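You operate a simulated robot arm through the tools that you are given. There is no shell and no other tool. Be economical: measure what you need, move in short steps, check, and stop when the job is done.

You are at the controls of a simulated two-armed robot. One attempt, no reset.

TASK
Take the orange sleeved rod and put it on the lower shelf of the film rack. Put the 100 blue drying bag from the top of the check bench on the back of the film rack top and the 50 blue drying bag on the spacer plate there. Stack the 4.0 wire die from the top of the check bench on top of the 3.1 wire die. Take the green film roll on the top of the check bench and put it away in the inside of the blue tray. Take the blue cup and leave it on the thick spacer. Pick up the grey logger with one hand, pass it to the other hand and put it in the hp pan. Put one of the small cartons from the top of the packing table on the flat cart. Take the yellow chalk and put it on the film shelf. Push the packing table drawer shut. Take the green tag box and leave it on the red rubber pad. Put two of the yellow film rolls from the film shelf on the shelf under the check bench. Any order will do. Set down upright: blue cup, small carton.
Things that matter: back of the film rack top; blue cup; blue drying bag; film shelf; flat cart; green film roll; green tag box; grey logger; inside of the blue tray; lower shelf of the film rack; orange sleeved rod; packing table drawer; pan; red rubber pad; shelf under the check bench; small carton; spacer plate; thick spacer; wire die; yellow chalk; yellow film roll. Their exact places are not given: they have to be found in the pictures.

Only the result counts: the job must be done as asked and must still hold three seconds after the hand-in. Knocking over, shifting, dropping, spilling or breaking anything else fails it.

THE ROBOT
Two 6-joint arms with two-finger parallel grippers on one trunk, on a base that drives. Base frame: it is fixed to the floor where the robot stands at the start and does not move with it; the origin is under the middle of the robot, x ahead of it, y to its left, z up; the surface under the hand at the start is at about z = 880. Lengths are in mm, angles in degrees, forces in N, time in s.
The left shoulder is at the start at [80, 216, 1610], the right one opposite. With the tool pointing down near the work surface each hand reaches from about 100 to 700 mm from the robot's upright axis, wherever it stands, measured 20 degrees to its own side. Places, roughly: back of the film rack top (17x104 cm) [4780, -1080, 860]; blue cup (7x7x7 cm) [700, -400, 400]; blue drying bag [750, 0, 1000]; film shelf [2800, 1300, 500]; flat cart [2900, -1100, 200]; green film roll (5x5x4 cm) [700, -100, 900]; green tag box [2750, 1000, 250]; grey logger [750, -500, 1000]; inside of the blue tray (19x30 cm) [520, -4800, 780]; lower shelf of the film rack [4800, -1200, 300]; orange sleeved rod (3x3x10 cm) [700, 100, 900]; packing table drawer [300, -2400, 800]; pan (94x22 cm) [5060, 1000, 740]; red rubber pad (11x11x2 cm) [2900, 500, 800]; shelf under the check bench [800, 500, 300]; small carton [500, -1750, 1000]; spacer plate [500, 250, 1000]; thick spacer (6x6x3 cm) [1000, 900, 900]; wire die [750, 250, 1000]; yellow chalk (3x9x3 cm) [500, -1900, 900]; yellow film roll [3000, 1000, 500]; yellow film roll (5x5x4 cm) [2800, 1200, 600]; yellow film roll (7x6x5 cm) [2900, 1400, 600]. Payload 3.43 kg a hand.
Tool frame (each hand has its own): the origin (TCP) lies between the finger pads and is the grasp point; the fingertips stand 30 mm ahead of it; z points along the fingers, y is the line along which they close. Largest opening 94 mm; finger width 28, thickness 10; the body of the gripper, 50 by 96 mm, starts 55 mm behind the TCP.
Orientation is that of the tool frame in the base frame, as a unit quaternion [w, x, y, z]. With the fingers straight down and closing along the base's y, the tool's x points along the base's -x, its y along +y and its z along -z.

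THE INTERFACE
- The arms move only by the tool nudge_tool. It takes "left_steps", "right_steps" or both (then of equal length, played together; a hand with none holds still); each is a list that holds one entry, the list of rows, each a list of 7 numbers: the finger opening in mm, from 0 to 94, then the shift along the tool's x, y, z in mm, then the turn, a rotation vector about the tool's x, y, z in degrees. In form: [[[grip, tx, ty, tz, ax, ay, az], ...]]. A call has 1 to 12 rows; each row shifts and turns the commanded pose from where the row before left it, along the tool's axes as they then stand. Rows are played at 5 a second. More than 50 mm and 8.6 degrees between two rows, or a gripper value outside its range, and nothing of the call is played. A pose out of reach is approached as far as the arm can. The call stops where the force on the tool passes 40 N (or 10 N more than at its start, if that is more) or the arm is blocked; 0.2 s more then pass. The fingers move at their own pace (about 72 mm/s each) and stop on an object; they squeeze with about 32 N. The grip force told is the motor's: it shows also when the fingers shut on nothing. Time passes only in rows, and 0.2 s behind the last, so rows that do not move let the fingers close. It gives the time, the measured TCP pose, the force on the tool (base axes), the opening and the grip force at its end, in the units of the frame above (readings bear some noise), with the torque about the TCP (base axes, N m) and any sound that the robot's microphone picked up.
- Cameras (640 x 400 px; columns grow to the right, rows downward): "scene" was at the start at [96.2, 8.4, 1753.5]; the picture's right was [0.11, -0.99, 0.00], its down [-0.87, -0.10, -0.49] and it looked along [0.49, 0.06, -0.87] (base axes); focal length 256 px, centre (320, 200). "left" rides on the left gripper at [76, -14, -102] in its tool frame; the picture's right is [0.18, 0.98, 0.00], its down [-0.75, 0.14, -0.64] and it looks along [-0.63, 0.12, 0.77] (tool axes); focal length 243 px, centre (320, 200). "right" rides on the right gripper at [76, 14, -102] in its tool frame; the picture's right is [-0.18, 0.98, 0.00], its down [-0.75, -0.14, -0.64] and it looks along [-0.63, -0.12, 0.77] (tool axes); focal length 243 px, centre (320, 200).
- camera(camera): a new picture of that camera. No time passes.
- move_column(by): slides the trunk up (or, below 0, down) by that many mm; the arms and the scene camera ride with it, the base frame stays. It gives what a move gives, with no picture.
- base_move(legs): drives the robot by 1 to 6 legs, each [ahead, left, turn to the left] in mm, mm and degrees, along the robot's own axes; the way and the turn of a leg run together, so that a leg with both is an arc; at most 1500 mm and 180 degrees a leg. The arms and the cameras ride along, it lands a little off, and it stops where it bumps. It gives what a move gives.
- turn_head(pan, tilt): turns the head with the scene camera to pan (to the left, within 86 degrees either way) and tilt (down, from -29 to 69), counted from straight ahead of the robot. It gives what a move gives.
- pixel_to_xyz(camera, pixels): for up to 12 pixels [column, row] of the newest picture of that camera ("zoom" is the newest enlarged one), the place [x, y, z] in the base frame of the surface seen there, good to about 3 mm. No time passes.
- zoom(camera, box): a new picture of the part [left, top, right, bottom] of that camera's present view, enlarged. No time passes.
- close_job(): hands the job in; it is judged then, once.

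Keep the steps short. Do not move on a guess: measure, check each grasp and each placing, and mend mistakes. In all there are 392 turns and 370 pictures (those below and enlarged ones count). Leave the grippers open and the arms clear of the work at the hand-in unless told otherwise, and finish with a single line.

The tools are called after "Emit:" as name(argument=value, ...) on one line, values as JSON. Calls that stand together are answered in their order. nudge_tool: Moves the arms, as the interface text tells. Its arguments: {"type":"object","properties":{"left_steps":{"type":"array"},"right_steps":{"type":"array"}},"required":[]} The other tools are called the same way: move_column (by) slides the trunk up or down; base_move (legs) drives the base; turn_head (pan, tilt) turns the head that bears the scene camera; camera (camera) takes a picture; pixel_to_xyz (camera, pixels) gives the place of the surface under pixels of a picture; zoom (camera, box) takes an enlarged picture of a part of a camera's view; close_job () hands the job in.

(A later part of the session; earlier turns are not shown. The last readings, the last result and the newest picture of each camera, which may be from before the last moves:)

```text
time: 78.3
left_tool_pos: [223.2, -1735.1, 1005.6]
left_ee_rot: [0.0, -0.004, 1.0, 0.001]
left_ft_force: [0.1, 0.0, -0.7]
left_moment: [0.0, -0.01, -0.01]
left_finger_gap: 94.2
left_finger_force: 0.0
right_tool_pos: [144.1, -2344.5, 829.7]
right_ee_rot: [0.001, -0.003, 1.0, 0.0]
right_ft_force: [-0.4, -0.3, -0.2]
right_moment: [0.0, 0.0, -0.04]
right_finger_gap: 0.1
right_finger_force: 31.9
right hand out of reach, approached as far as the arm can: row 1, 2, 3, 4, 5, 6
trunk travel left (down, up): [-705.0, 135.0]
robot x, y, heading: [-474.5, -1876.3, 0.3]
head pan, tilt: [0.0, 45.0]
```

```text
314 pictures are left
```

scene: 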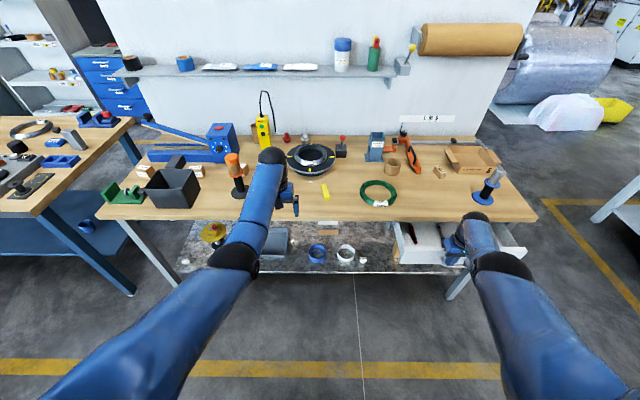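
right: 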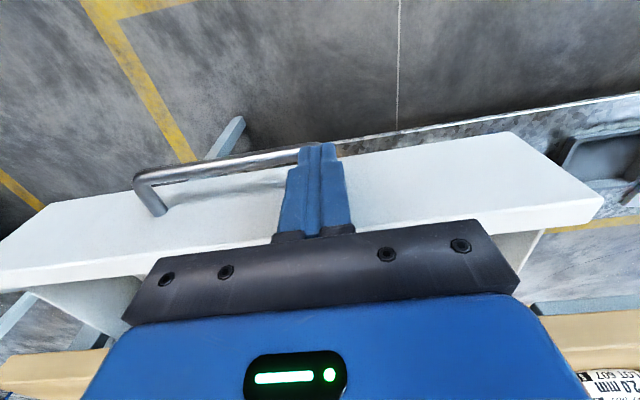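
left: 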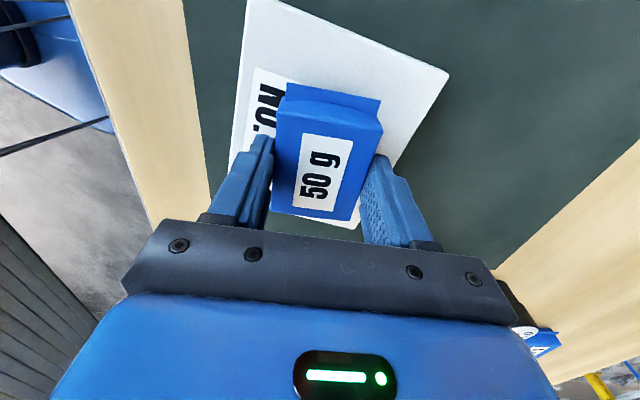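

The hand is too far out sideways and rose. I back off 120 and slide right 260 so the drawer is in front of the right shoulder, moving the hand back to y≈−2370.

Emit:
base_move(legs=[[-120, 0, 0], [0, -260, 0]])

Emit:
nudge_tool(right_steps=[[[0, 0, 45, 0, 0, 0, 0], [0, 0, 45, 0, 0, 0, 0], [0, 0, 45, 0, 0, 0, 0], [0, 0, 45, 20, 0, 0, 0], [0, 0, 35, 20, 0, 0, 0], [0, 0, 0, 0, 0, 0, 0]]])

Emit:
camera(camera="right")

```text
time: 81.1
left_tool_pos: [104.3, -1989.4, 1005.5]
left_ee_rot: [0.0, -0.009, 1.0, -0.001]
left_ft_force: [0.0, -0.2, 0.3]
left_moment: [-0.02, 0.02, 0.02]
left_finger_gap: 94.0
left_finger_force: 0.1
right_tool_pos: [31.0, -2599.0, 831.2]
right_ee_rot: [0.0, -0.007, 1.0, -0.002]
right_ft_force: [0.6, -0.2, -0.6]
right_moment: [-0.02, -0.02, 0.01]
right_finger_gap: 0.3
right_finger_force: 31.9
trunk travel left (down, up): [-705.0, 135.0]
robot x, y, heading: [-592.6, -2138.4, 1.1]
head pan, tilt: [0.0, 45.0]
```

```text
time: 82.5
left_tool_pos: [105.5, -1991.4, 1004.5]
left_ee_rot: [0.0, -0.008, 1.0, 0.001]
left_ft_force: [-1.7, 0.1, 0.6]
left_moment: [-0.02, 0.0, 0.0]
left_finger_gap: 93.7
left_finger_force: 0.0
right_tool_pos: [26.9, -2383.5, 790.2]
right_ee_rot: [0.0, -0.007, 1.0, 0.0]
right_ft_force: [1.1, 0.9, -0.1]
right_moment: [-0.02, 0.0, 0.0]
right_finger_gap: 0.2
right_finger_force: 32.2
trunk travel left (down, up): [-705.0, 135.0]
robot x, y, heading: [-587.0, -2136.0, 0.8]
head pan, tilt: [0.0, 45.0]
```

```text
313 pictures are left
```

right: 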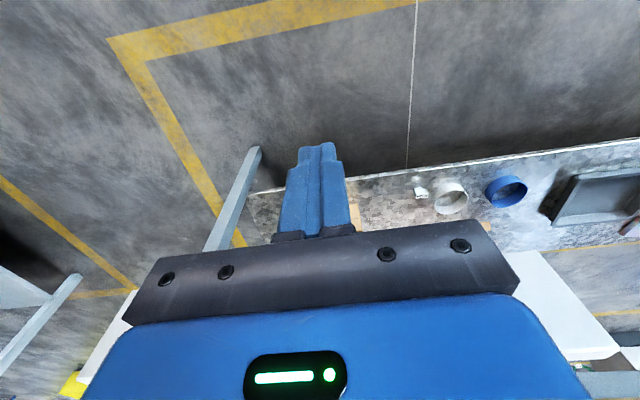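

I drive ahead 130 (contact expected near hand x≈115), watching the force.

Emit:
base_move(legs=[[130, 0, 0]])

Emit:
camera(camera="right")

```text
time: 83.8
left_tool_pos: [233.8, -1987.8, 1007.3]
left_ee_rot: [0.001, -0.01, 1.0, 0.0]
left_ft_force: [-0.3, 0.5, -0.1]
left_moment: [0.0, -0.02, -0.02]
left_finger_gap: 94.0
left_finger_force: 0.0
right_tool_pos: [157.2, -2380.9, 791.6]
right_ee_rot: [0.0, -0.009, 1.0, -0.001]
right_ft_force: [0.0, -0.8, 0.6]
right_moment: [-0.01, -0.01, -0.03]
right_finger_gap: 0.0
right_finger_force: 32.2
trunk travel left (down, up): [-705.0, 135.0]
robot x, y, heading: [-459.1, -2136.8, 1.0]
head pan, tilt: [0.0, 45.0]
```

```text
312 pictures are left
```

right: 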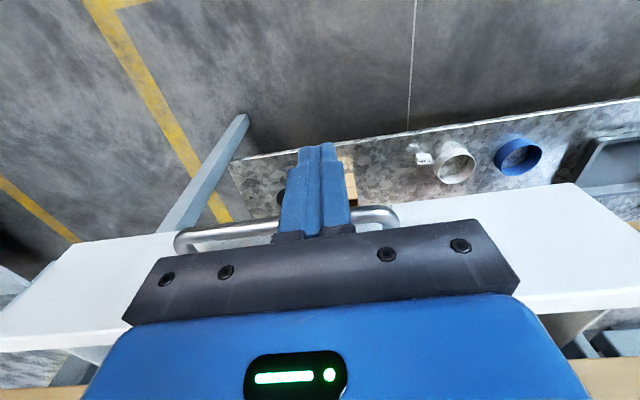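

Finger is on the bar, low resistance. I keep pushing with the arm.

Emit:
nudge_tool(right_steps=[[[0, -20, 0, 0, 0, 0, 0], [0, -20, 0, 0, 0, 0, 0], [0, -20, 0, 0, 0, 0, 0], [0, -20, 0, 0, 0, 0, 0], [0, -20, 0, 0, 0, 0, 0], [0, 0, 0, 0, 0, 0, 0]]])

Emit:
camera(camera="right")

```text
time: 85.2
left_tool_pos: [236.9, -1987.2, 1005.2]
left_ee_rot: [-0.001, -0.01, 1.0, 0.0]
left_ft_force: [-0.5, 0.2, 0.4]
left_moment: [-0.01, -0.01, -0.01]
left_finger_gap: 94.2
left_finger_force: 0.0
right_tool_pos: [209.2, -2375.5, 813.3]
right_ee_rot: [0.0, -0.009, 1.0, 0.0]
right_ft_force: [0.3, 0.0, -0.9]
right_moment: [-0.02, 0.02, 0.01]
right_finger_gap: 0.0
right_finger_force: 32.1
right hand out of reach, approached as far as the arm can: row 2, 3, 4, 5
trunk travel left (down, up): [-705.0, 135.0]
robot x, y, heading: [-458.1, -2129.4, 1.4]
head pan, tilt: [0.0, 45.0]
```

```text
311 pictures are left
```

right: 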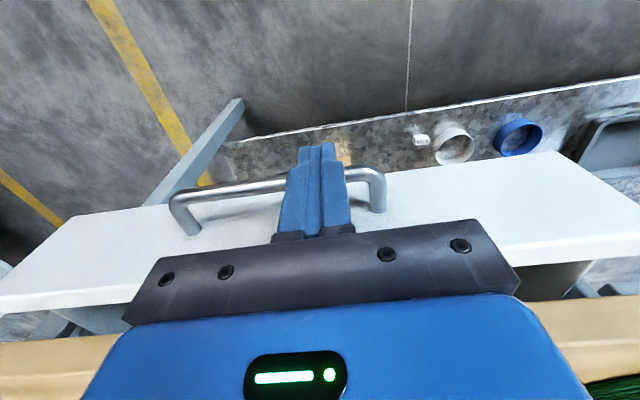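

Emit:
pixel_to_xyz(camera="right", pixels=[[240, 190], [100, 240], [550, 190], [420, 200], [60, 380], [90, 325]])

Emit:
move_column(by=-25)

Emit:
base_move(legs=[[70, 0, 0]])

Emit:
camera(camera="right")

```text
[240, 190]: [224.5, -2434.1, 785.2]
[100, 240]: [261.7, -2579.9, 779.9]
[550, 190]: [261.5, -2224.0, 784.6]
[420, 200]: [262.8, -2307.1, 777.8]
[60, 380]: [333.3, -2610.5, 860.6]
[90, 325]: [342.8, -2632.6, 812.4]
```

```text
time: 85.9
left_tool_pos: [237.1, -1987.1, 980.1]
left_ee_rot: [-0.001, -0.01, 1.0, -0.001]
left_ft_force: [0.0, 0.6, 0.7]
left_moment: [-0.01, 0.01, -0.01]
left_finger_gap: 94.0
left_finger_force: 0.1
right_tool_pos: [209.8, -2375.5, 789.8]
right_ee_rot: [-0.001, -0.008, 1.0, 0.0]
right_ft_force: [0.4, 0.2, 0.6]
right_moment: [0.01, 0.04, -0.01]
right_finger_gap: 0.0
right_finger_force: 31.8
trunk travel left (down, up): [-680.0, 160.0]
robot x, y, heading: [-458.4, -2132.1, 1.3]
head pan, tilt: [0.0, 45.0]
```

```text
time: 87.0
left_tool_pos: [302.4, -1986.5, 977.9]
left_ee_rot: [-0.001, -0.01, 1.0, 0.001]
left_ft_force: [0.3, 0.0, 0.1]
left_moment: [0.03, 0.01, 0.0]
left_finger_gap: 93.8
left_finger_force: 0.1
right_tool_pos: [271.0, -2375.6, 786.6]
right_ee_rot: [-0.012, -0.007, 1.0, 0.001]
right_ft_force: [-0.7, 0.4, -0.5]
right_moment: [-0.01, 0.0, -0.03]
right_finger_gap: 0.0
right_finger_force: 32.4
trunk travel left (down, up): [-680.0, 160.0]
robot x, y, heading: [-389.9, -2133.0, 0.9]
head pan, tilt: [0.0, 45.0]
stopped in leg 1: the force on the tool passed its limit at 168 N (the readings are from after the stop); the commanded pose is now the measured one
```

```text
310 pictures are left
```

right: 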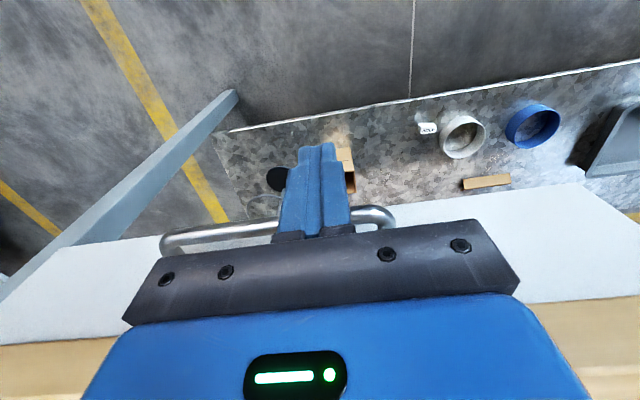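

The drawer hit its stop. I check whether the face is flush.

Emit:
pixel_to_xyz(camera="right", pixels=[[60, 290], [60, 355], [560, 230], [600, 320], [60, 340], [90, 260]])

Emit:
base_move(legs=[[-120, 0, 0]])

Emit:
camera(camera="right")

Emit:
camera(camera="scene")

```text
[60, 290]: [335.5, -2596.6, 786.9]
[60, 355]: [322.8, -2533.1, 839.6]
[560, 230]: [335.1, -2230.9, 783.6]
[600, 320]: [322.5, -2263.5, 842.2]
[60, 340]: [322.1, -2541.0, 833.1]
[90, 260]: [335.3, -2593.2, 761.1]
```

```text
time: 88.2
left_tool_pos: [181.7, -1988.7, 978.1]
left_ee_rot: [-0.002, -0.01, 1.0, 0.001]
left_ft_force: [-0.1, 0.6, 0.6]
left_moment: [-0.03, 0.0, -0.02]
left_finger_gap: 94.0
left_finger_force: 0.0
right_tool_pos: [151.0, -2377.8, 787.0]
right_ee_rot: [-0.012, -0.008, 1.0, 0.0]
right_ft_force: [0.1, -0.1, -0.3]
right_moment: [0.01, 0.02, 0.01]
right_finger_gap: 0.0
right_finger_force: 32.3
trunk travel left (down, up): [-680.0, 160.0]
robot x, y, heading: [-517.3, -2137.1, 1.1]
head pan, tilt: [0.0, 45.0]
```

```text
309 pictures are left
```

right: 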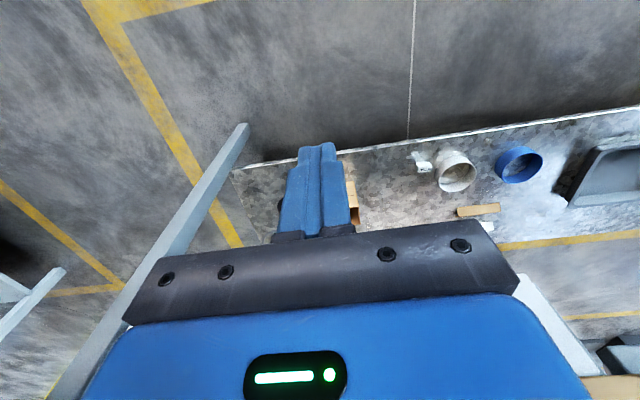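

```text
308 pictures are left
```

scene: 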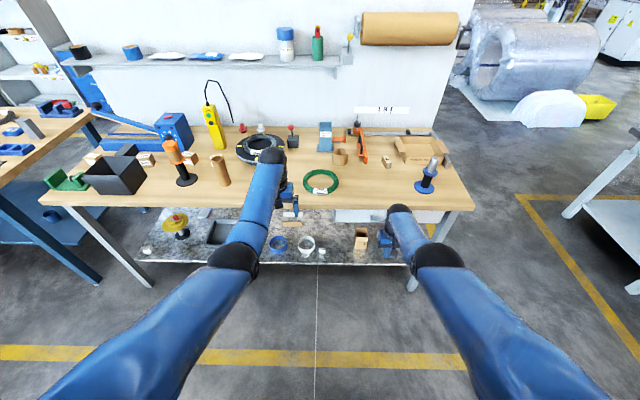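

The drawer is closed (face x 335 behind the edge 322). Now I compare the cartons.

Emit:
zoom(camera="scene", box=[40, 120, 240, 220])

Emit:
pixel_to_xyz(camera="zoom", pixels=[[178, 118], [345, 118], [480, 125], [478, 113], [485, 140], [480, 105], [420, 105], [580, 150], [570, 205], [330, 115], [360, 120]])

Emit:
zoom(camera="scene", box=[320, 110, 480, 210])

Emit:
pixel_to_xyz(camera="zoom", pixels=[[265, 190], [258, 205], [275, 212], [250, 188], [282, 195], [265, 210]])

```text
3.20 times, centred on (140, 170) of scene
```

zoom: 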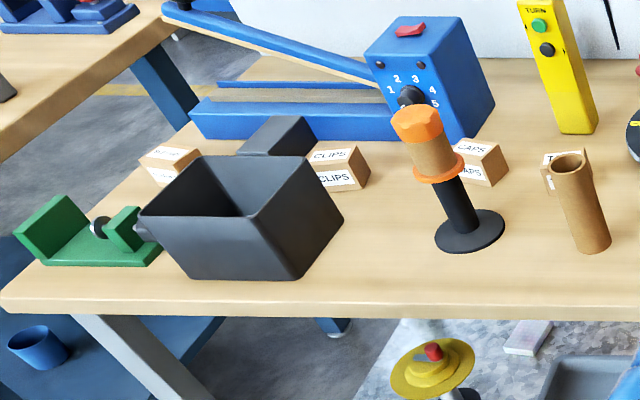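

```text
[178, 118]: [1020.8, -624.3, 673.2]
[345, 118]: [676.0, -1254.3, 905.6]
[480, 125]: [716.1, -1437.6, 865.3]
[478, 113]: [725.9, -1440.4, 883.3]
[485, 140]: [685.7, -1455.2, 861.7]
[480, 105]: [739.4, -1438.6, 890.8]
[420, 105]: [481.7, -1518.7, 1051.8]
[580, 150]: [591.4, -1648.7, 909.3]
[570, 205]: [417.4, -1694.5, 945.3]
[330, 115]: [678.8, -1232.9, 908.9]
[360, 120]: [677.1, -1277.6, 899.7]
```

```text
4.00 times, centred on (400, 160) of scene
```

zoom: 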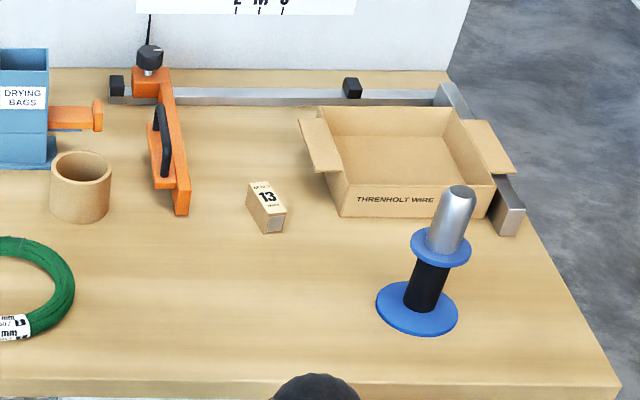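

```text
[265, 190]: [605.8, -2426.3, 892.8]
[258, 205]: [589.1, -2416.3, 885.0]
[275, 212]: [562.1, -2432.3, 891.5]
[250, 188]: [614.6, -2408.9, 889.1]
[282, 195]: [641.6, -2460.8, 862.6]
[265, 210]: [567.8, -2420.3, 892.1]
```

The cartons are the CLIPS/CAPS/T… boxes on the left. I raise the trunk and slide left to y≈−1790 to look at the free one behind the brown tube and at the chalk.

Emit:
move_column(by=110)

Emit:
nudge_tool(right_steps=[[[40, 0, 0, -40, 0, 0, 0], [94, 0, 0, -40, 0, 0, 0], [94, 0, 0, -40, 0, 0, 0], [94, 0, 0, -40, 0, 0, 0]]])

Emit:
base_move(legs=[[0, 350, -1]])

Emit:
turn_head(pan=0, tilt=50)

Emit:
camera(camera="scene")

Emit:
zoom(camera="scene", box=[200, 90, 380, 210])

```text
time: 89.6
left_tool_pos: [179.5, -1990.1, 1090.0]
left_ee_rot: [-0.001, -0.01, 1.0, -0.001]
left_ft_force: [-0.2, -0.4, 0.3]
left_moment: [-0.02, 0.02, 0.0]
left_finger_gap: 93.9
left_finger_force: 0.0
right_tool_pos: [148.9, -2377.5, 898.9]
right_ee_rot: [-0.01, -0.007, 1.0, 0.0]
right_ft_force: [0.1, -0.4, 0.8]
right_moment: [-0.04, -0.04, 0.0]
right_finger_gap: 0.1
right_finger_force: 31.5
trunk travel left (down, up): [-790.0, 50.0]
robot x, y, heading: [-514.8, -2138.7, 1.0]
head pan, tilt: [0.0, 45.0]
```

```text
time: 90.6
left_tool_pos: [178.1, -1988.7, 1089.5]
left_ee_rot: [-0.001, -0.009, 1.0, 0.0]
left_ft_force: [-0.6, -0.2, 0.1]
left_moment: [-0.01, -0.01, 0.02]
left_finger_gap: 94.0
left_finger_force: 0.0
right_tool_pos: [150.5, -2377.1, 1059.3]
right_ee_rot: [-0.012, -0.007, 1.0, 0.0]
right_ft_force: [-0.8, 0.1, -0.6]
right_moment: [-0.02, 0.04, 0.0]
right_finger_gap: 94.1
right_finger_force: 0.0
trunk travel left (down, up): [-790.0, 50.0]
robot x, y, heading: [-513.0, -2134.4, 1.2]
head pan, tilt: [0.0, 45.0]
```

```text
time: 92.9
left_tool_pos: [177.7, -1657.1, 1090.1]
left_ee_rot: [-0.001, -0.002, 1.0, 0.002]
left_ft_force: [0.0, 0.4, -0.3]
left_moment: [0.06, 0.01, -0.02]
left_finger_gap: 94.1
left_finger_force: 0.2
right_tool_pos: [142.3, -2044.7, 1058.2]
right_ee_rot: [-0.01, 0.002, 1.0, 0.002]
right_ft_force: [0.1, 0.8, -0.4]
right_moment: [0.03, -0.01, -0.01]
right_finger_gap: 93.9
right_finger_force: 0.1
trunk travel left (down, up): [-790.0, 50.0]
robot x, y, heading: [-518.5, -1786.4, 0.4]
head pan, tilt: [0.0, 45.0]
```

```text
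time: 93.5
left_tool_pos: [178.7, -1655.8, 1090.3]
left_ee_rot: [-0.001, -0.001, 1.0, 0.001]
left_ft_force: [0.9, -0.5, -0.3]
left_moment: [0.0, 0.01, 0.01]
left_finger_gap: 94.4
left_finger_force: 0.1
right_tool_pos: [142.8, -2044.4, 1058.3]
right_ee_rot: [-0.012, 0.002, 1.0, 0.0]
right_ft_force: [0.3, 0.0, -0.2]
right_moment: [0.0, 0.0, -0.01]
right_finger_gap: 94.1
right_finger_force: 0.0
trunk travel left (down, up): [-790.0, 50.0]
robot x, y, heading: [-518.9, -1789.2, 0.3]
head pan, tilt: [0.0, 50.0]
```

```text
305 pictures are left
```

scene: 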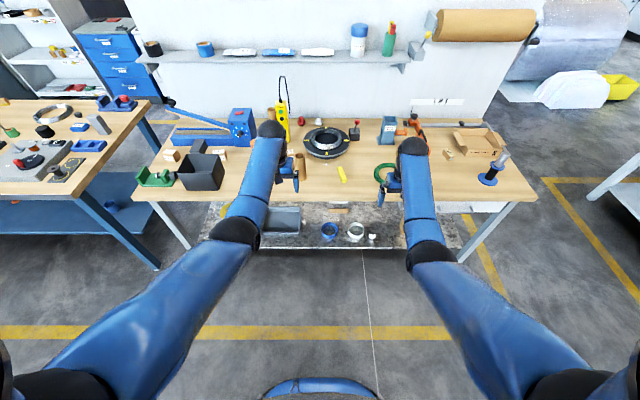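

```text
3.33 times, centred on (290, 150) of scene
```

zoom: 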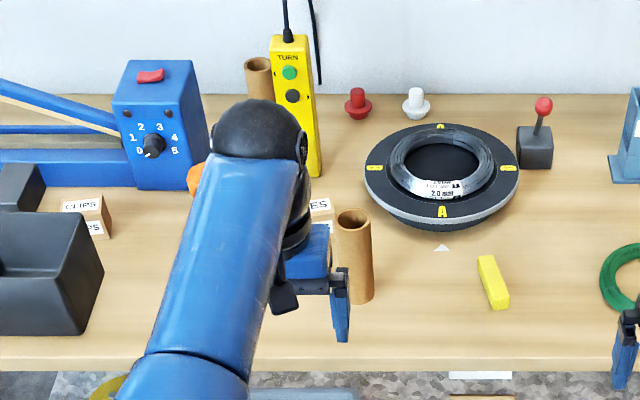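

I drive 270 ahead so both hands are over the table.

Emit:
base_move(legs=[[270, 0, 0]])

Emit:
nudge_tool(right_steps=[[[94, 0, 30, 0, 0, 0, 0], [94, 0, 40, 0, 0, 0, 0], [94, 0, 40, 10, 0, 0, 0], [94, 0, 30, 20, 0, 0, 0], [94, 0, 0, 0, 0, 0, 0]]])

Emit:
camera(camera="right")

Emit:
camera(camera="left")

```text
time: 95.4
left_tool_pos: [440.6, -1655.4, 1091.9]
left_ee_rot: [0.001, 0.0, 1.0, 0.0]
left_ft_force: [-0.3, -1.0, 0.2]
left_moment: [-0.02, -0.01, 0.01]
left_finger_gap: 94.1
left_finger_force: 0.1
right_tool_pos: [404.4, -2043.2, 1061.2]
right_ee_rot: [-0.011, 0.003, 1.0, 0.0]
right_ft_force: [-0.3, 0.1, -0.2]
right_moment: [-0.01, -0.02, -0.01]
right_finger_gap: 93.8
right_finger_force: 0.1
trunk travel left (down, up): [-790.0, 50.0]
robot x, y, heading: [-257.3, -1789.7, 0.1]
head pan, tilt: [0.0, 50.0]
```

```text
time: 96.6
left_tool_pos: [443.3, -1656.3, 1091.3]
left_ee_rot: [-0.001, -0.001, 1.0, 0.0]
left_ft_force: [0.5, 0.0, -0.2]
left_moment: [-0.02, -0.02, 0.01]
left_finger_gap: 93.7
left_finger_force: 0.2
right_tool_pos: [406.6, -1905.8, 1030.8]
right_ee_rot: [-0.011, 0.002, 1.0, 0.0]
right_ft_force: [0.1, 0.2, 0.9]
right_moment: [-0.01, -0.01, -0.02]
right_finger_gap: 93.9
right_finger_force: 0.2
trunk travel left (down, up): [-790.0, 50.0]
robot x, y, heading: [-255.6, -1785.9, 0.1]
head pan, tilt: [0.0, 50.0]
```

```text
303 pictures are left
```

right: 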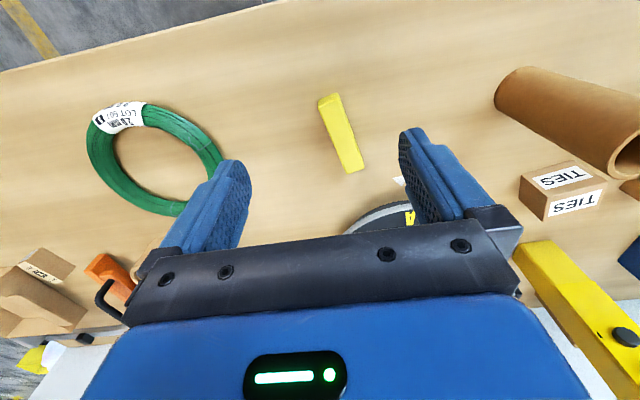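

```text
302 pictures are left
```

left: 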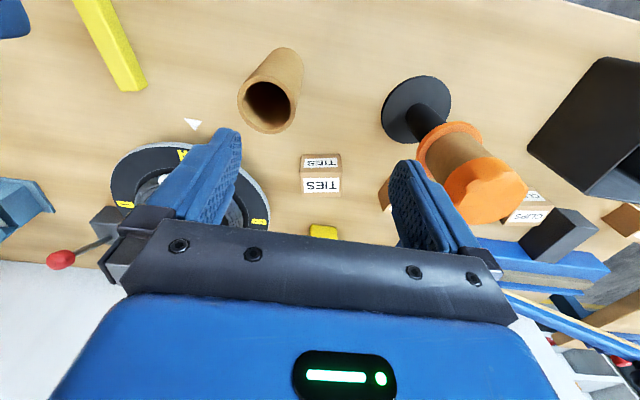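

Emit:
pixel_to_xyz(camera="right", pixels=[[328, 98], [355, 168], [341, 133], [328, 138], [354, 130]])

Emit:
pixel_to_xyz(camera="left", pixels=[[302, 157], [340, 157], [321, 188], [340, 190], [303, 190], [320, 165], [270, 98], [275, 60]])

```text
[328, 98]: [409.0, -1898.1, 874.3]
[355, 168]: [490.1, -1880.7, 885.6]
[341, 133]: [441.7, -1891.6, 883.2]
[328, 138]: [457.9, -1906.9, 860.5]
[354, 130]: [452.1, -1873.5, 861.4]
```

```text
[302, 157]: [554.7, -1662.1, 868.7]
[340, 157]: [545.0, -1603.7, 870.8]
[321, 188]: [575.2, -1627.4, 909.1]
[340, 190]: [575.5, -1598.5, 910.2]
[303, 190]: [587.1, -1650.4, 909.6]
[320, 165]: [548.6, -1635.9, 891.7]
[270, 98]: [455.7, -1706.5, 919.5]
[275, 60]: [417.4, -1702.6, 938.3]
```

I take a new scene picture to gauge forearm clearance above the orange punch (z 1052) and the tube.

Emit:
camera(camera="scene")

```text
301 pictures are left
```

scene: 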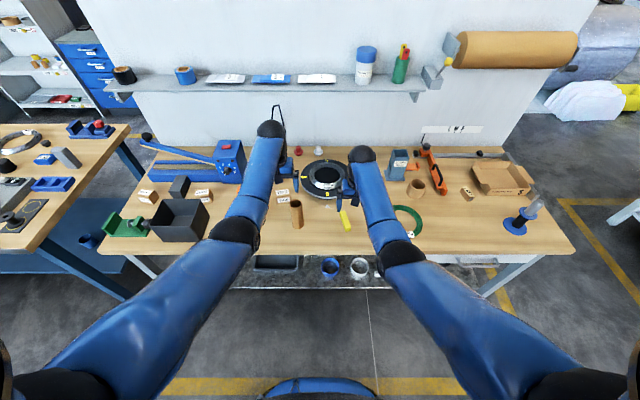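

Emit:
pixel_to_xyz(camera="scene", pixels=[[270, 125], [262, 155], [252, 190], [240, 225], [220, 260], [120, 340], [360, 150], [372, 185], [384, 220], [400, 245]])

```text
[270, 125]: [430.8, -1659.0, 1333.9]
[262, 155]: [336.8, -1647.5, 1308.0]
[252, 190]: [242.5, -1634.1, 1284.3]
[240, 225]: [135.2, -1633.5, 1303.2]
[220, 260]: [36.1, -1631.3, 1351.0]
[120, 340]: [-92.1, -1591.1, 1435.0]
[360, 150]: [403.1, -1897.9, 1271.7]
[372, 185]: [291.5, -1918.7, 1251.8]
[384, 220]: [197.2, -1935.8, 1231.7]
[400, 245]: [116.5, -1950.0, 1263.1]
```

Forearm runs ≈110 mm above TCP underneath, so only the punch matters for the carton; I'll handle that by shifting the robot right. First the chalk with the right hand: centre (449,−1889), yaw ≈12° ccw.

Emit:
nudge_tool(right_steps=[[[94, -21, 8, 20, 0, 0, -6], [94, -21, 8, 30, 0, 0, -6], [94, 0, 0, 30, 0, 0, 0], [94, 0, 0, 30, 0, 0, 0], [94, 0, 0, 0, 0, 0, 0]]])

Emit:
camera(camera="right")

```text
time: 97.8
left_tool_pos: [444.1, -1655.4, 1089.3]
left_ee_rot: [-0.001, 0.0, 1.0, 0.0]
left_ft_force: [0.0, -0.1, 0.3]
left_moment: [0.0, -0.02, -0.05]
left_finger_gap: 94.0
left_finger_force: 0.1
right_tool_pos: [414.8, -1892.4, 933.6]
right_ee_rot: [-0.011, -0.102, 0.995, 0.002]
right_ft_force: [0.0, 0.3, 0.0]
right_moment: [-0.02, 0.01, -0.01]
right_finger_gap: 94.0
right_finger_force: 0.1
right hand out of reach, approached as far as the arm can: row 2, 3, 4
trunk travel left (down, up): [-790.0, 50.0]
robot x, y, heading: [-253.9, -1786.8, -0.1]
head pan, tilt: [0.0, 50.0]
```

```text
300 pictures are left
```

right: 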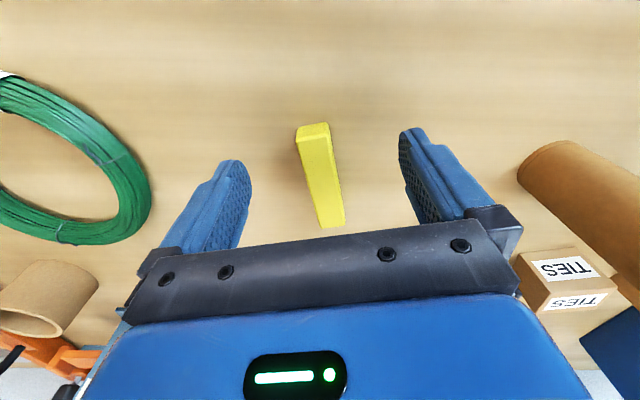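

I need ~50 mm more reach: drive 60 ahead.

Emit:
base_move(legs=[[60, 0, 0]])

Emit:
nudge_tool(right_steps=[[[94, 0, 0, 0, 0, 0, 0], [94, 0, 0, 0, 0, 0, 0]]])

Emit:
camera(camera="right")

Emit:
pixel_to_xyz(camera="right", pixels=[[315, 130], [330, 160], [318, 120], [322, 140]])

```text
time: 98.8
left_tool_pos: [492.1, -1655.5, 1097.5]
left_ee_rot: [0.004, 0.0, 1.0, 0.0]
left_ft_force: [0.4, -0.7, 0.4]
left_moment: [-0.01, -0.06, -0.02]
left_finger_gap: 93.8
left_finger_force: 0.0
right_tool_pos: [463.1, -1892.4, 940.9]
right_ee_rot: [-0.006, -0.102, 0.995, 0.0]
right_ft_force: [-1.8, -0.1, 1.1]
right_moment: [-0.03, -0.06, 0.01]
right_finger_gap: 94.1
right_finger_force: 0.0
trunk travel left (down, up): [-790.0, 50.0]
robot x, y, heading: [-195.0, -1788.2, -0.2]
head pan, tilt: [0.0, 50.0]
```

```text
time: 99.4
left_tool_pos: [500.8, -1655.7, 1090.9]
left_ee_rot: [0.0, 0.0, 1.0, 0.0]
left_ft_force: [0.1, -0.3, 0.0]
left_moment: [0.0, -0.01, 0.02]
left_finger_gap: 94.1
left_finger_force: 0.0
right_tool_pos: [471.4, -1892.3, 935.1]
right_ee_rot: [-0.009, -0.101, 0.995, 0.002]
right_ft_force: [0.6, -0.8, 0.0]
right_moment: [0.01, -0.05, 0.01]
right_finger_gap: 94.0
right_finger_force: 0.0
trunk travel left (down, up): [-790.0, 50.0]
robot x, y, heading: [-192.9, -1785.9, 0.0]
head pan, tilt: [0.0, 50.0]
```

```text
299 pictures are left
```

right: 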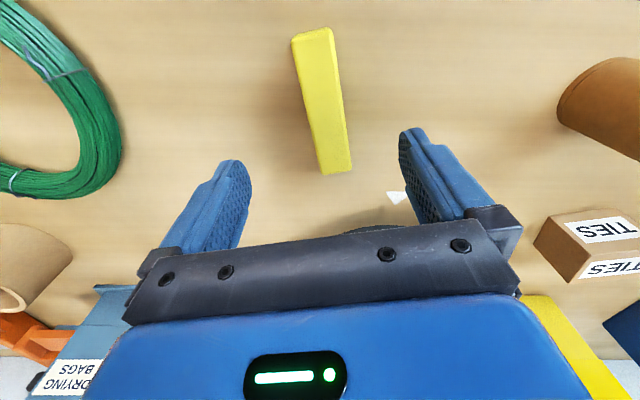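

```text
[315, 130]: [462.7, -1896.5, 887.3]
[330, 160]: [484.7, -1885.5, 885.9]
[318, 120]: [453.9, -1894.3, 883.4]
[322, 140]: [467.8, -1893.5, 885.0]
```

Chalk centre (449,−1890). I move back 22 and down 41, then close.

Emit:
nudge_tool(right_steps=[[[94, 22, 6, 0, 0, 0, 0], [94, 0, 0, 20, 0, 0, 0], [94, 0, 0, 18, 0, 0, 0], [94, 0, 0, 0, 0, 0, 0], [10, 0, 0, 0, 0, 0, 0], [10, 0, 0, 0, 0, 0, 0], [10, 0, 0, 0, 0, 0, 0], [10, 0, 0, 0, 0, 0, 0]]])

Emit:
camera(camera="right")

```text
time: 101.2
left_tool_pos: [502.8, -1656.2, 1090.7]
left_ee_rot: [-0.001, 0.0, 1.0, 0.0]
left_ft_force: [0.5, 0.7, 0.3]
left_moment: [0.0, 0.03, 0.0]
left_finger_gap: 94.0
left_finger_force: 0.1
right_tool_pos: [448.5, -1892.9, 896.8]
right_ee_rot: [-0.011, -0.102, 0.995, 0.001]
right_ft_force: [-0.1, 0.0, -0.8]
right_moment: [0.02, -0.03, 0.0]
right_finger_gap: 23.0
right_finger_force: 31.9
trunk travel left (down, up): [-790.0, 50.0]
robot x, y, heading: [-195.4, -1790.0, -0.0]
head pan, tilt: [0.0, 50.0]
```

```text
298 pictures are left
```

right: 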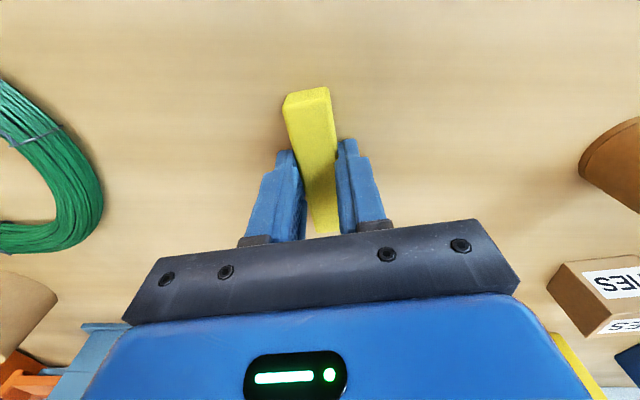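

Gripped (23 mm). I lift it, then slide the robot right 150 for the carton.

Emit:
nudge_tool(right_steps=[[[10, 0, 0, -40, 0, 0, 0], [10, 0, 0, -40, 0, 0, 0], [10, 0, 0, -40, 0, 0, 0], [10, 0, 0, -30, 0, 0, 0], [10, 0, 0, 0, 0, 0, 0]]])

Emit:
base_move(legs=[[0, -150, 0]])

Emit:
nudge_tool(left_steps=[[[94, -15, 40, 10, 0, 0, -5], [94, -15, 40, 10, 0, 0, -5], [94, -10, 40, 10, 0, 0, 0], [94, 0, 40, 10, 0, 0, 0], [94, 0, 20, 0, 0, 0, 0], [94, 0, 0, 0, 0, 0, 0]]])

Emit:
camera(camera="left")

Emit:
camera(camera="right")

```text
time: 102.4
left_tool_pos: [502.4, -1654.8, 1089.1]
left_ee_rot: [-0.002, 0.0, 1.0, 0.001]
left_ft_force: [0.5, -0.3, -0.5]
left_moment: [-0.01, 0.01, 0.01]
left_finger_gap: 93.9
left_finger_force: 0.1
right_tool_pos: [451.7, -1891.6, 1044.5]
right_ee_rot: [-0.011, -0.102, 0.995, 0.001]
right_ft_force: [-0.5, 0.2, 0.3]
right_moment: [0.01, 0.0, 0.01]
right_finger_gap: 22.8
right_finger_force: 31.5
trunk travel left (down, up): [-790.0, 50.0]
robot x, y, heading: [-195.1, -1788.8, -0.1]
head pan, tilt: [0.0, 50.0]
```

```text
time: 103.8
left_tool_pos: [502.6, -1801.8, 1090.1]
left_ee_rot: [-0.001, -0.002, 1.0, -0.001]
left_ft_force: [0.3, 0.9, -0.1]
left_moment: [0.01, 0.01, -0.01]
left_finger_gap: 94.0
left_finger_force: 0.0
right_tool_pos: [450.5, -2037.3, 1045.3]
right_ee_rot: [-0.012, -0.103, 0.995, 0.0]
right_ft_force: [-0.1, 0.1, -1.0]
right_moment: [-0.05, -0.01, 0.02]
right_finger_gap: 23.0
right_finger_force: 31.9
trunk travel left (down, up): [-790.0, 50.0]
robot x, y, heading: [-195.2, -1937.9, 0.2]
head pan, tilt: [0.0, 50.0]
```

```text
time: 105.2
left_tool_pos: [520.7, -1622.5, 1048.3]
left_ee_rot: [-0.001, -0.088, 0.996, 0.001]
left_ft_force: [-0.5, 0.5, -0.1]
left_moment: [-0.03, -0.01, 0.01]
left_finger_gap: 94.0
left_finger_force: 0.1
right_tool_pos: [451.7, -2041.3, 1043.9]
right_ee_rot: [-0.01, -0.103, 0.995, 0.002]
right_ft_force: [-0.5, -0.1, -0.9]
right_moment: [0.0, 0.02, 0.01]
right_finger_gap: 23.2
right_finger_force: 31.5
trunk travel left (down, up): [-790.0, 50.0]
robot x, y, heading: [-198.8, -1938.1, 0.0]
head pan, tilt: [0.0, 50.0]
```

```text
297 pictures are left
```

left: 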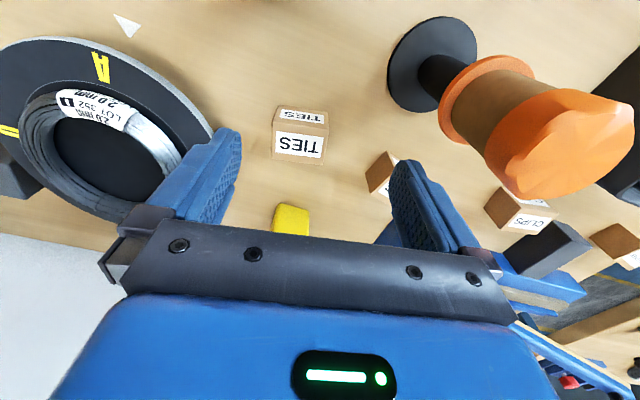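

```text
296 pictures are left
```

right: 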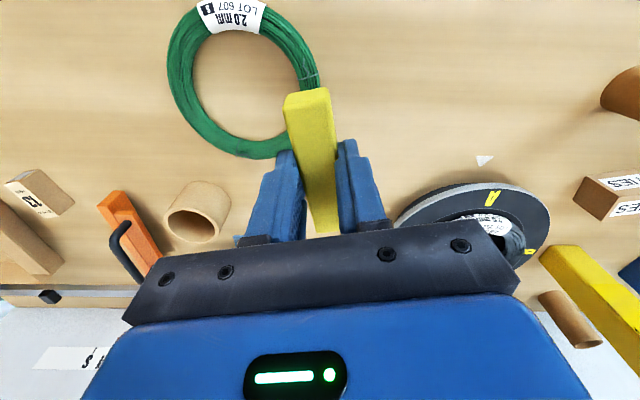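

Emit:
pixel_to_xyz(camera="left", pixels=[[278, 134], [327, 140], [320, 158], [276, 154], [300, 145], [275, 110], [290, 208], [560, 130], [460, 75]])

```text
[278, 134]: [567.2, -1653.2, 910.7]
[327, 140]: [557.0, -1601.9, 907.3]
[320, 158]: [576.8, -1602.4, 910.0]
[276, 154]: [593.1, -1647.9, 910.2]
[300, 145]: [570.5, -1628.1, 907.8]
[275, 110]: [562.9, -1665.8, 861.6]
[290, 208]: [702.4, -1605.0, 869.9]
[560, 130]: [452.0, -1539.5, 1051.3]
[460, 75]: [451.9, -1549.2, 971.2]
```

Carton top centre (575,−1627), z 910, yaw ≈11°. I move over it and descend half way.

Emit:
nudge_tool(left_steps=[[[94, -26, -7, 0, 0, 0, 0], [94, -26, -7, 0, 0, 0, 0], [94, 0, 0, 30, 0, 0, 0], [94, 0, 0, 30, 0, 0, 0], [94, 0, 0, 0, 0, 0, 0]]])

Emit:
camera(camera="left")

Emit:
camera(camera="scene")

```text
time: 106.4
left_tool_pos: [512.1, -1631.8, 1001.6]
left_ee_rot: [0.0, -0.088, 0.996, 0.001]
left_ft_force: [0.2, 0.0, -0.6]
left_moment: [0.0, -0.05, 0.01]
left_finger_gap: 94.1
left_finger_force: 0.0
left hand out of reach, approached as far as the arm can: row 1, 2, 3, 4
right_tool_pos: [451.0, -2040.1, 1044.9]
right_ee_rot: [-0.01, -0.103, 0.995, 0.001]
right_ft_force: [0.3, 0.7, -0.4]
right_moment: [0.02, -0.01, 0.0]
right_finger_gap: 23.0
right_finger_force: 32.2
trunk travel left (down, up): [-790.0, 50.0]
robot x, y, heading: [-194.1, -1939.9, 0.1]
head pan, tilt: [0.0, 50.0]
```

```text
295 pictures are left
```

left: 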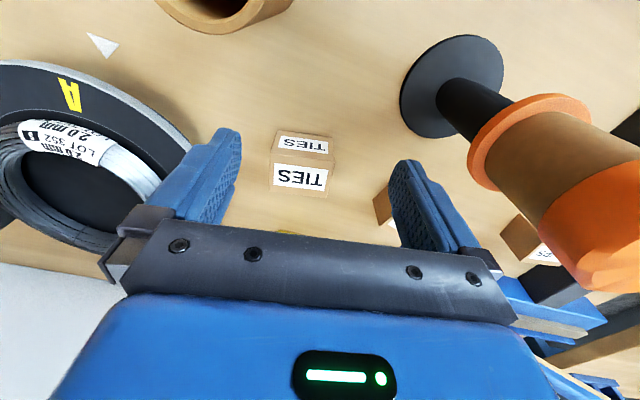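

```text
294 pictures are left
```

scene: 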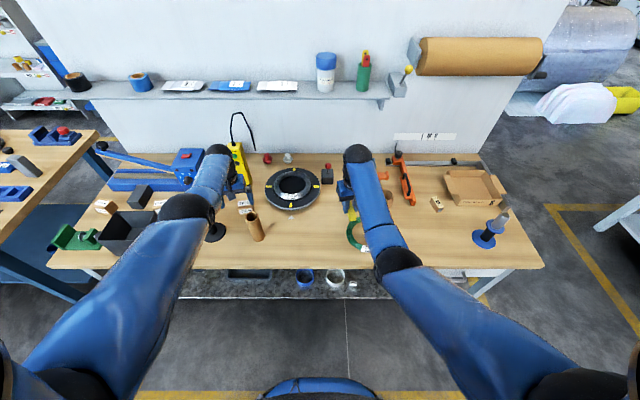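

The left forearm would hit the orange punch going down, so the right hand must take the carton. I retract the left hand sideways/up, then put the chalk back down at the open spot and re-take it with the left hand.

Emit:
nudge_tool(left_steps=[[[94, 0, -20, -40, 0, 0, 0], [94, 0, -40, -20, 0, 0, 0], [94, 0, -50, 0, 0, 0, 0], [94, 0, -50, 0, 0, 0, 5], [94, 0, -30, 0, 0, 0, 5], [94, 0, 0, 0, 0, 0, 0]]])

Emit:
nudge_tool(right_steps=[[[10, 0, 40, 10, 0, 0, 6], [10, 0, 40, 20, 0, 0, 6], [10, 0, 0, 30, 0, 0, 0], [10, 0, 0, 30, 0, 0, 0], [10, 0, 0, 30, 0, 0, 0], [10, 0, 0, 15, 0, 0, 0], [10, 0, 0, 0, 0, 0, 0]]])

Emit:
camera(camera="right")

```text
time: 107.8
left_tool_pos: [534.7, -1815.8, 1063.6]
left_ee_rot: [-0.001, -0.001, 1.0, 0.0]
left_ft_force: [0.8, -0.1, -1.0]
left_moment: [-0.02, 0.04, 0.0]
left_finger_gap: 93.9
left_finger_force: 0.1
left hand out of reach, approached as far as the arm can: row 4, 5
right_tool_pos: [451.1, -2040.5, 1044.7]
right_ee_rot: [-0.01, -0.102, 0.995, 0.001]
right_ft_force: [0.6, 0.5, -1.0]
right_moment: [0.01, -0.01, -0.03]
right_finger_gap: 22.9
right_finger_force: 33.0
trunk travel left (down, up): [-790.0, 50.0]
robot x, y, heading: [-196.3, -1938.2, 0.1]
head pan, tilt: [0.0, 50.0]
```

```text
time: 109.4
left_tool_pos: [534.1, -1815.8, 1063.6]
left_ee_rot: [-0.002, -0.001, 1.0, 0.001]
left_ft_force: [0.1, -0.3, -0.1]
left_moment: [0.0, 0.0, 0.0]
left_finger_gap: 93.9
left_finger_force: 0.0
right_tool_pos: [435.6, -1965.3, 909.9]
right_ee_rot: [-0.011, 0.001, 1.0, 0.001]
right_ft_force: [0.7, 0.3, 0.0]
right_moment: [0.06, -0.02, 0.0]
right_finger_gap: 23.0
right_finger_force: 32.0
trunk travel left (down, up): [-790.0, 50.0]
robot x, y, heading: [-193.4, -1936.7, 0.2]
head pan, tilt: [0.0, 50.0]
```

```text
293 pictures are left
```

right: 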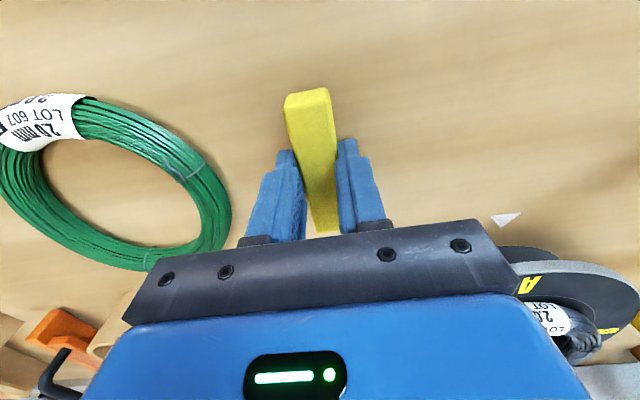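

I shift 45 mm further left away from the coil, lower 12 and release the chalk.

Emit:
nudge_tool(right_steps=[[[10, 0, 45, 0, 0, 0, 0], [10, 0, 0, 6, 0, 0, 0], [10, 0, 0, 6, 0, 0, 0], [10, 0, 0, 0, 0, 0, 0], [60, 0, 0, 0, 0, 0, 0], [60, 0, 0, 0, 0, 0, 0]]])

Emit:
nudge_tool(right_steps=[[[94, 0, 0, -20, 0, 0, 0], [94, 0, 0, -40, 0, 0, 0], [94, 0, 0, -40, 0, 0, 0], [94, 0, 0, -40, 0, 0, 0], [94, 0, -40, 0, 0, 0, 0], [94, 0, -40, 0, 0, 0, 0], [94, 0, 0, 0, 0, 0, 0]]])

Emit:
camera(camera="right")

```text
time: 110.8
left_tool_pos: [534.2, -1815.6, 1062.8]
left_ee_rot: [0.0, -0.001, 1.0, 0.001]
left_ft_force: [-0.2, 0.3, 0.4]
left_moment: [-0.02, 0.01, 0.01]
left_finger_gap: 94.0
left_finger_force: 0.1
right_tool_pos: [422.8, -1922.7, 906.7]
right_ee_rot: [-0.011, 0.002, 1.0, 0.001]
right_ft_force: [0.3, 0.4, 0.4]
right_moment: [0.02, 0.02, -0.03]
right_finger_gap: 60.1
right_finger_force: 0.1
right hand out of reach, approached as far as the arm can: row 1, 2, 3
trunk travel left (down, up): [-790.0, 50.0]
robot x, y, heading: [-199.8, -1942.4, 0.1]
head pan, tilt: [0.0, 50.0]
```

```text
time: 112.4
left_tool_pos: [534.9, -1815.2, 1063.4]
left_ee_rot: [-0.001, 0.0, 1.0, 0.0]
left_ft_force: [0.6, -0.1, 0.7]
left_moment: [-0.01, 0.03, -0.01]
left_finger_gap: 94.0
left_finger_force: 0.0
right_tool_pos: [426.3, -2003.0, 1047.7]
right_ee_rot: [-0.011, 0.001, 1.0, 0.0]
right_ft_force: [-0.5, -1.2, 0.3]
right_moment: [0.01, 0.03, -0.01]
right_finger_gap: 93.9
right_finger_force: 0.0
trunk travel left (down, up): [-790.0, 50.0]
robot x, y, heading: [-195.4, -1939.0, 0.0]
head pan, tilt: [0.0, 50.0]
```

```text
292 pictures are left
```

right: 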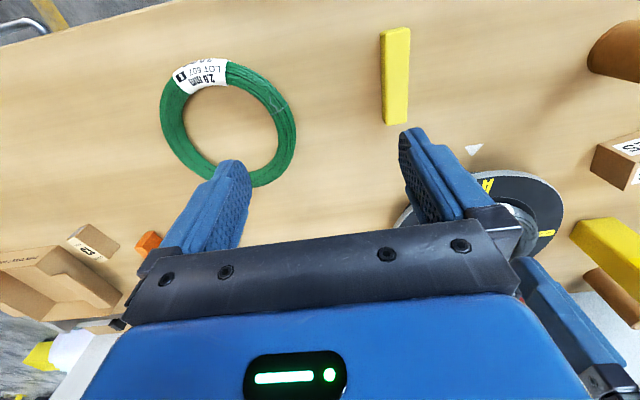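

Chalk lies free. I move the right hand 120 further right out of the way and bring the left hand above the chalk.

Emit:
nudge_tool(right_steps=[[[94, 0, -40, 0, 0, 0, 0], [94, 0, -40, 0, 0, 0, 0], [94, 0, -40, 0, 0, 0, 0], [94, 0, 0, 0, 0, 0, 0], [94, 0, 0, 0, 0, 0, 0]]], left_steps=[[[94, 0, 0, 0, 0, 0, 0], [94, 30, -25, 10, 0, 0, 0], [94, 30, -25, 20, 0, 0, 0], [94, 25, -25, 20, 0, 0, 0], [94, 0, -15, 0, 0, 0, 0]]])

Emit:
camera(camera="left")

```text
time: 113.6
left_tool_pos: [488.6, -1916.2, 999.1]
left_ee_rot: [0.0, -0.001, 1.0, -0.001]
left_ft_force: [-0.3, 0.2, 0.0]
left_moment: [0.01, 0.02, -0.03]
left_finger_gap: 94.1
left_finger_force: 0.0
left hand out of reach, approached as far as the arm can: row 2, 3, 4
right_tool_pos: [425.3, -2120.1, 1045.5]
right_ee_rot: [-0.011, 0.002, 1.0, 0.0]
right_ft_force: [0.2, 0.4, -0.4]
right_moment: [-0.01, 0.0, 0.03]
right_finger_gap: 94.0
right_finger_force: 0.1
trunk travel left (down, up): [-790.0, 50.0]
robot x, y, heading: [-195.4, -1938.1, -0.1]
head pan, tilt: [0.0, 50.0]
```

```text
291 pictures are left
```

left: 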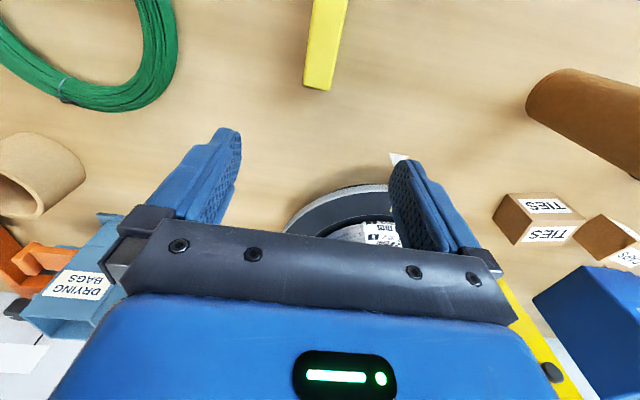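

Emit:
base_move(legs=[[-65, 0, 0]])

Emit:
nudge_tool(left_steps=[[[94, 0, 0, 15, 0, 0, 0], [94, 0, 0, 15, 0, 0, 0], [94, 0, 0, 0, 0, 0, 0]]])

Emit:
camera(camera="left")

```text
time: 114.6
left_tool_pos: [436.0, -1918.5, 992.6]
left_ee_rot: [-0.006, 0.0, 1.0, -0.001]
left_ft_force: [2.0, -0.2, -0.3]
left_moment: [0.03, 0.03, -0.01]
left_finger_gap: 93.9
left_finger_force: 0.1
right_tool_pos: [371.8, -2121.6, 1040.4]
right_ee_rot: [-0.016, 0.002, 1.0, 0.0]
right_ft_force: [1.7, -0.3, -0.8]
right_moment: [0.03, 0.1, -0.01]
right_finger_gap: 93.8
right_finger_force: 0.1
trunk travel left (down, up): [-790.0, 50.0]
robot x, y, heading: [-256.9, -1943.2, 0.2]
head pan, tilt: [0.0, 50.0]
```

```text
time: 115.4
left_tool_pos: [416.8, -1914.1, 973.7]
left_ee_rot: [-0.001, 0.0, 1.0, 0.0]
left_ft_force: [0.8, 0.0, 0.6]
left_moment: [0.02, 0.01, 0.0]
left_finger_gap: 94.2
left_finger_force: 0.1
left hand out of reach, approached as far as the arm can: row 1, 2
right_tool_pos: [364.4, -2121.8, 1044.6]
right_ee_rot: [-0.012, 0.003, 1.0, 0.0]
right_ft_force: [-0.1, -0.5, -0.5]
right_moment: [-0.02, 0.02, -0.01]
right_finger_gap: 94.0
right_finger_force: 0.1
trunk travel left (down, up): [-790.0, 50.0]
robot x, y, heading: [-258.1, -1942.9, 0.0]
head pan, tilt: [0.0, 50.0]
```

```text
290 pictures are left
```

left: 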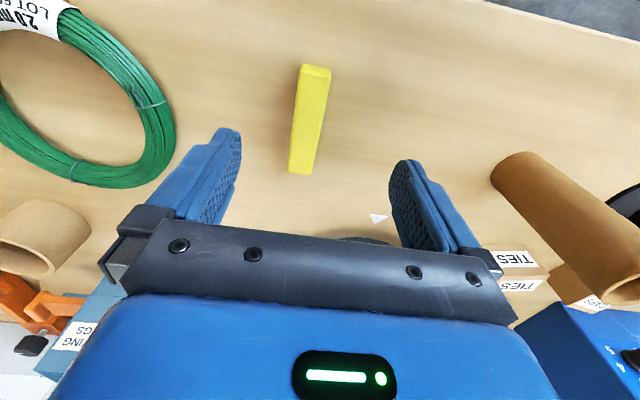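

Emit:
pixel_to_xyz(camera="left", pixels=[[314, 85], [303, 165], [308, 125]])

```text
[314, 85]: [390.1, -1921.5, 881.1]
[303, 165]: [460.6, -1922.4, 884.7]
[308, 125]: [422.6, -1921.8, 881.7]
```

Emit:
base_move(legs=[[25, 0, 0]])

Emit:
nudge_tool(left_steps=[[[94, 16, -8, 20, 0, 0, 0], [94, 0, 0, 30, 0, 0, 0], [94, 0, 0, 20, 0, 0, 0], [94, 0, 0, 0, 0, 0, 0]]])

Emit:
camera(camera="left")

```text
time: 116.2
left_tool_pos: [435.3, -1913.2, 978.8]
left_ee_rot: [0.003, 0.0, 1.0, 0.0]
left_ft_force: [-1.1, -0.6, 0.8]
left_moment: [0.02, -0.07, 0.01]
left_finger_gap: 94.1
left_finger_force: 0.1
right_tool_pos: [382.2, -2121.4, 1049.6]
right_ee_rot: [-0.008, 0.003, 1.0, 0.0]
right_ft_force: [-1.6, 0.0, 0.1]
right_moment: [0.0, -0.05, -0.01]
right_finger_gap: 94.0
right_finger_force: 0.1
trunk travel left (down, up): [-790.0, 50.0]
robot x, y, heading: [-231.7, -1938.4, -0.1]
head pan, tilt: [0.0, 50.0]
```

```text
time: 117.2
left_tool_pos: [413.3, -1915.7, 921.7]
left_ee_rot: [-0.001, -0.001, 1.0, 0.0]
left_ft_force: [-0.3, -0.3, 0.0]
left_moment: [0.0, 0.05, 0.0]
left_finger_gap: 93.8
left_finger_force: 0.2
left hand out of reach, approached as far as the arm can: row 2, 3
right_tool_pos: [389.0, -2120.6, 1044.3]
right_ee_rot: [-0.011, 0.003, 1.0, 0.0]
right_ft_force: [-0.1, 0.0, 0.3]
right_moment: [-0.01, 0.0, 0.0]
right_finger_gap: 93.9
right_finger_force: 0.0
trunk travel left (down, up): [-790.0, 50.0]
robot x, y, heading: [-233.0, -1938.6, 0.0]
head pan, tilt: [0.0, 50.0]
```

```text
289 pictures are left
```

left: 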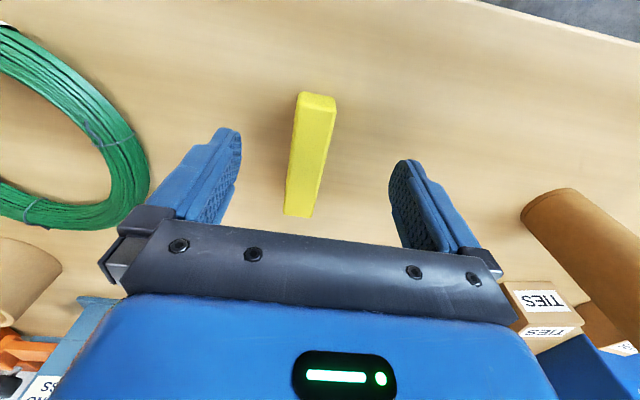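

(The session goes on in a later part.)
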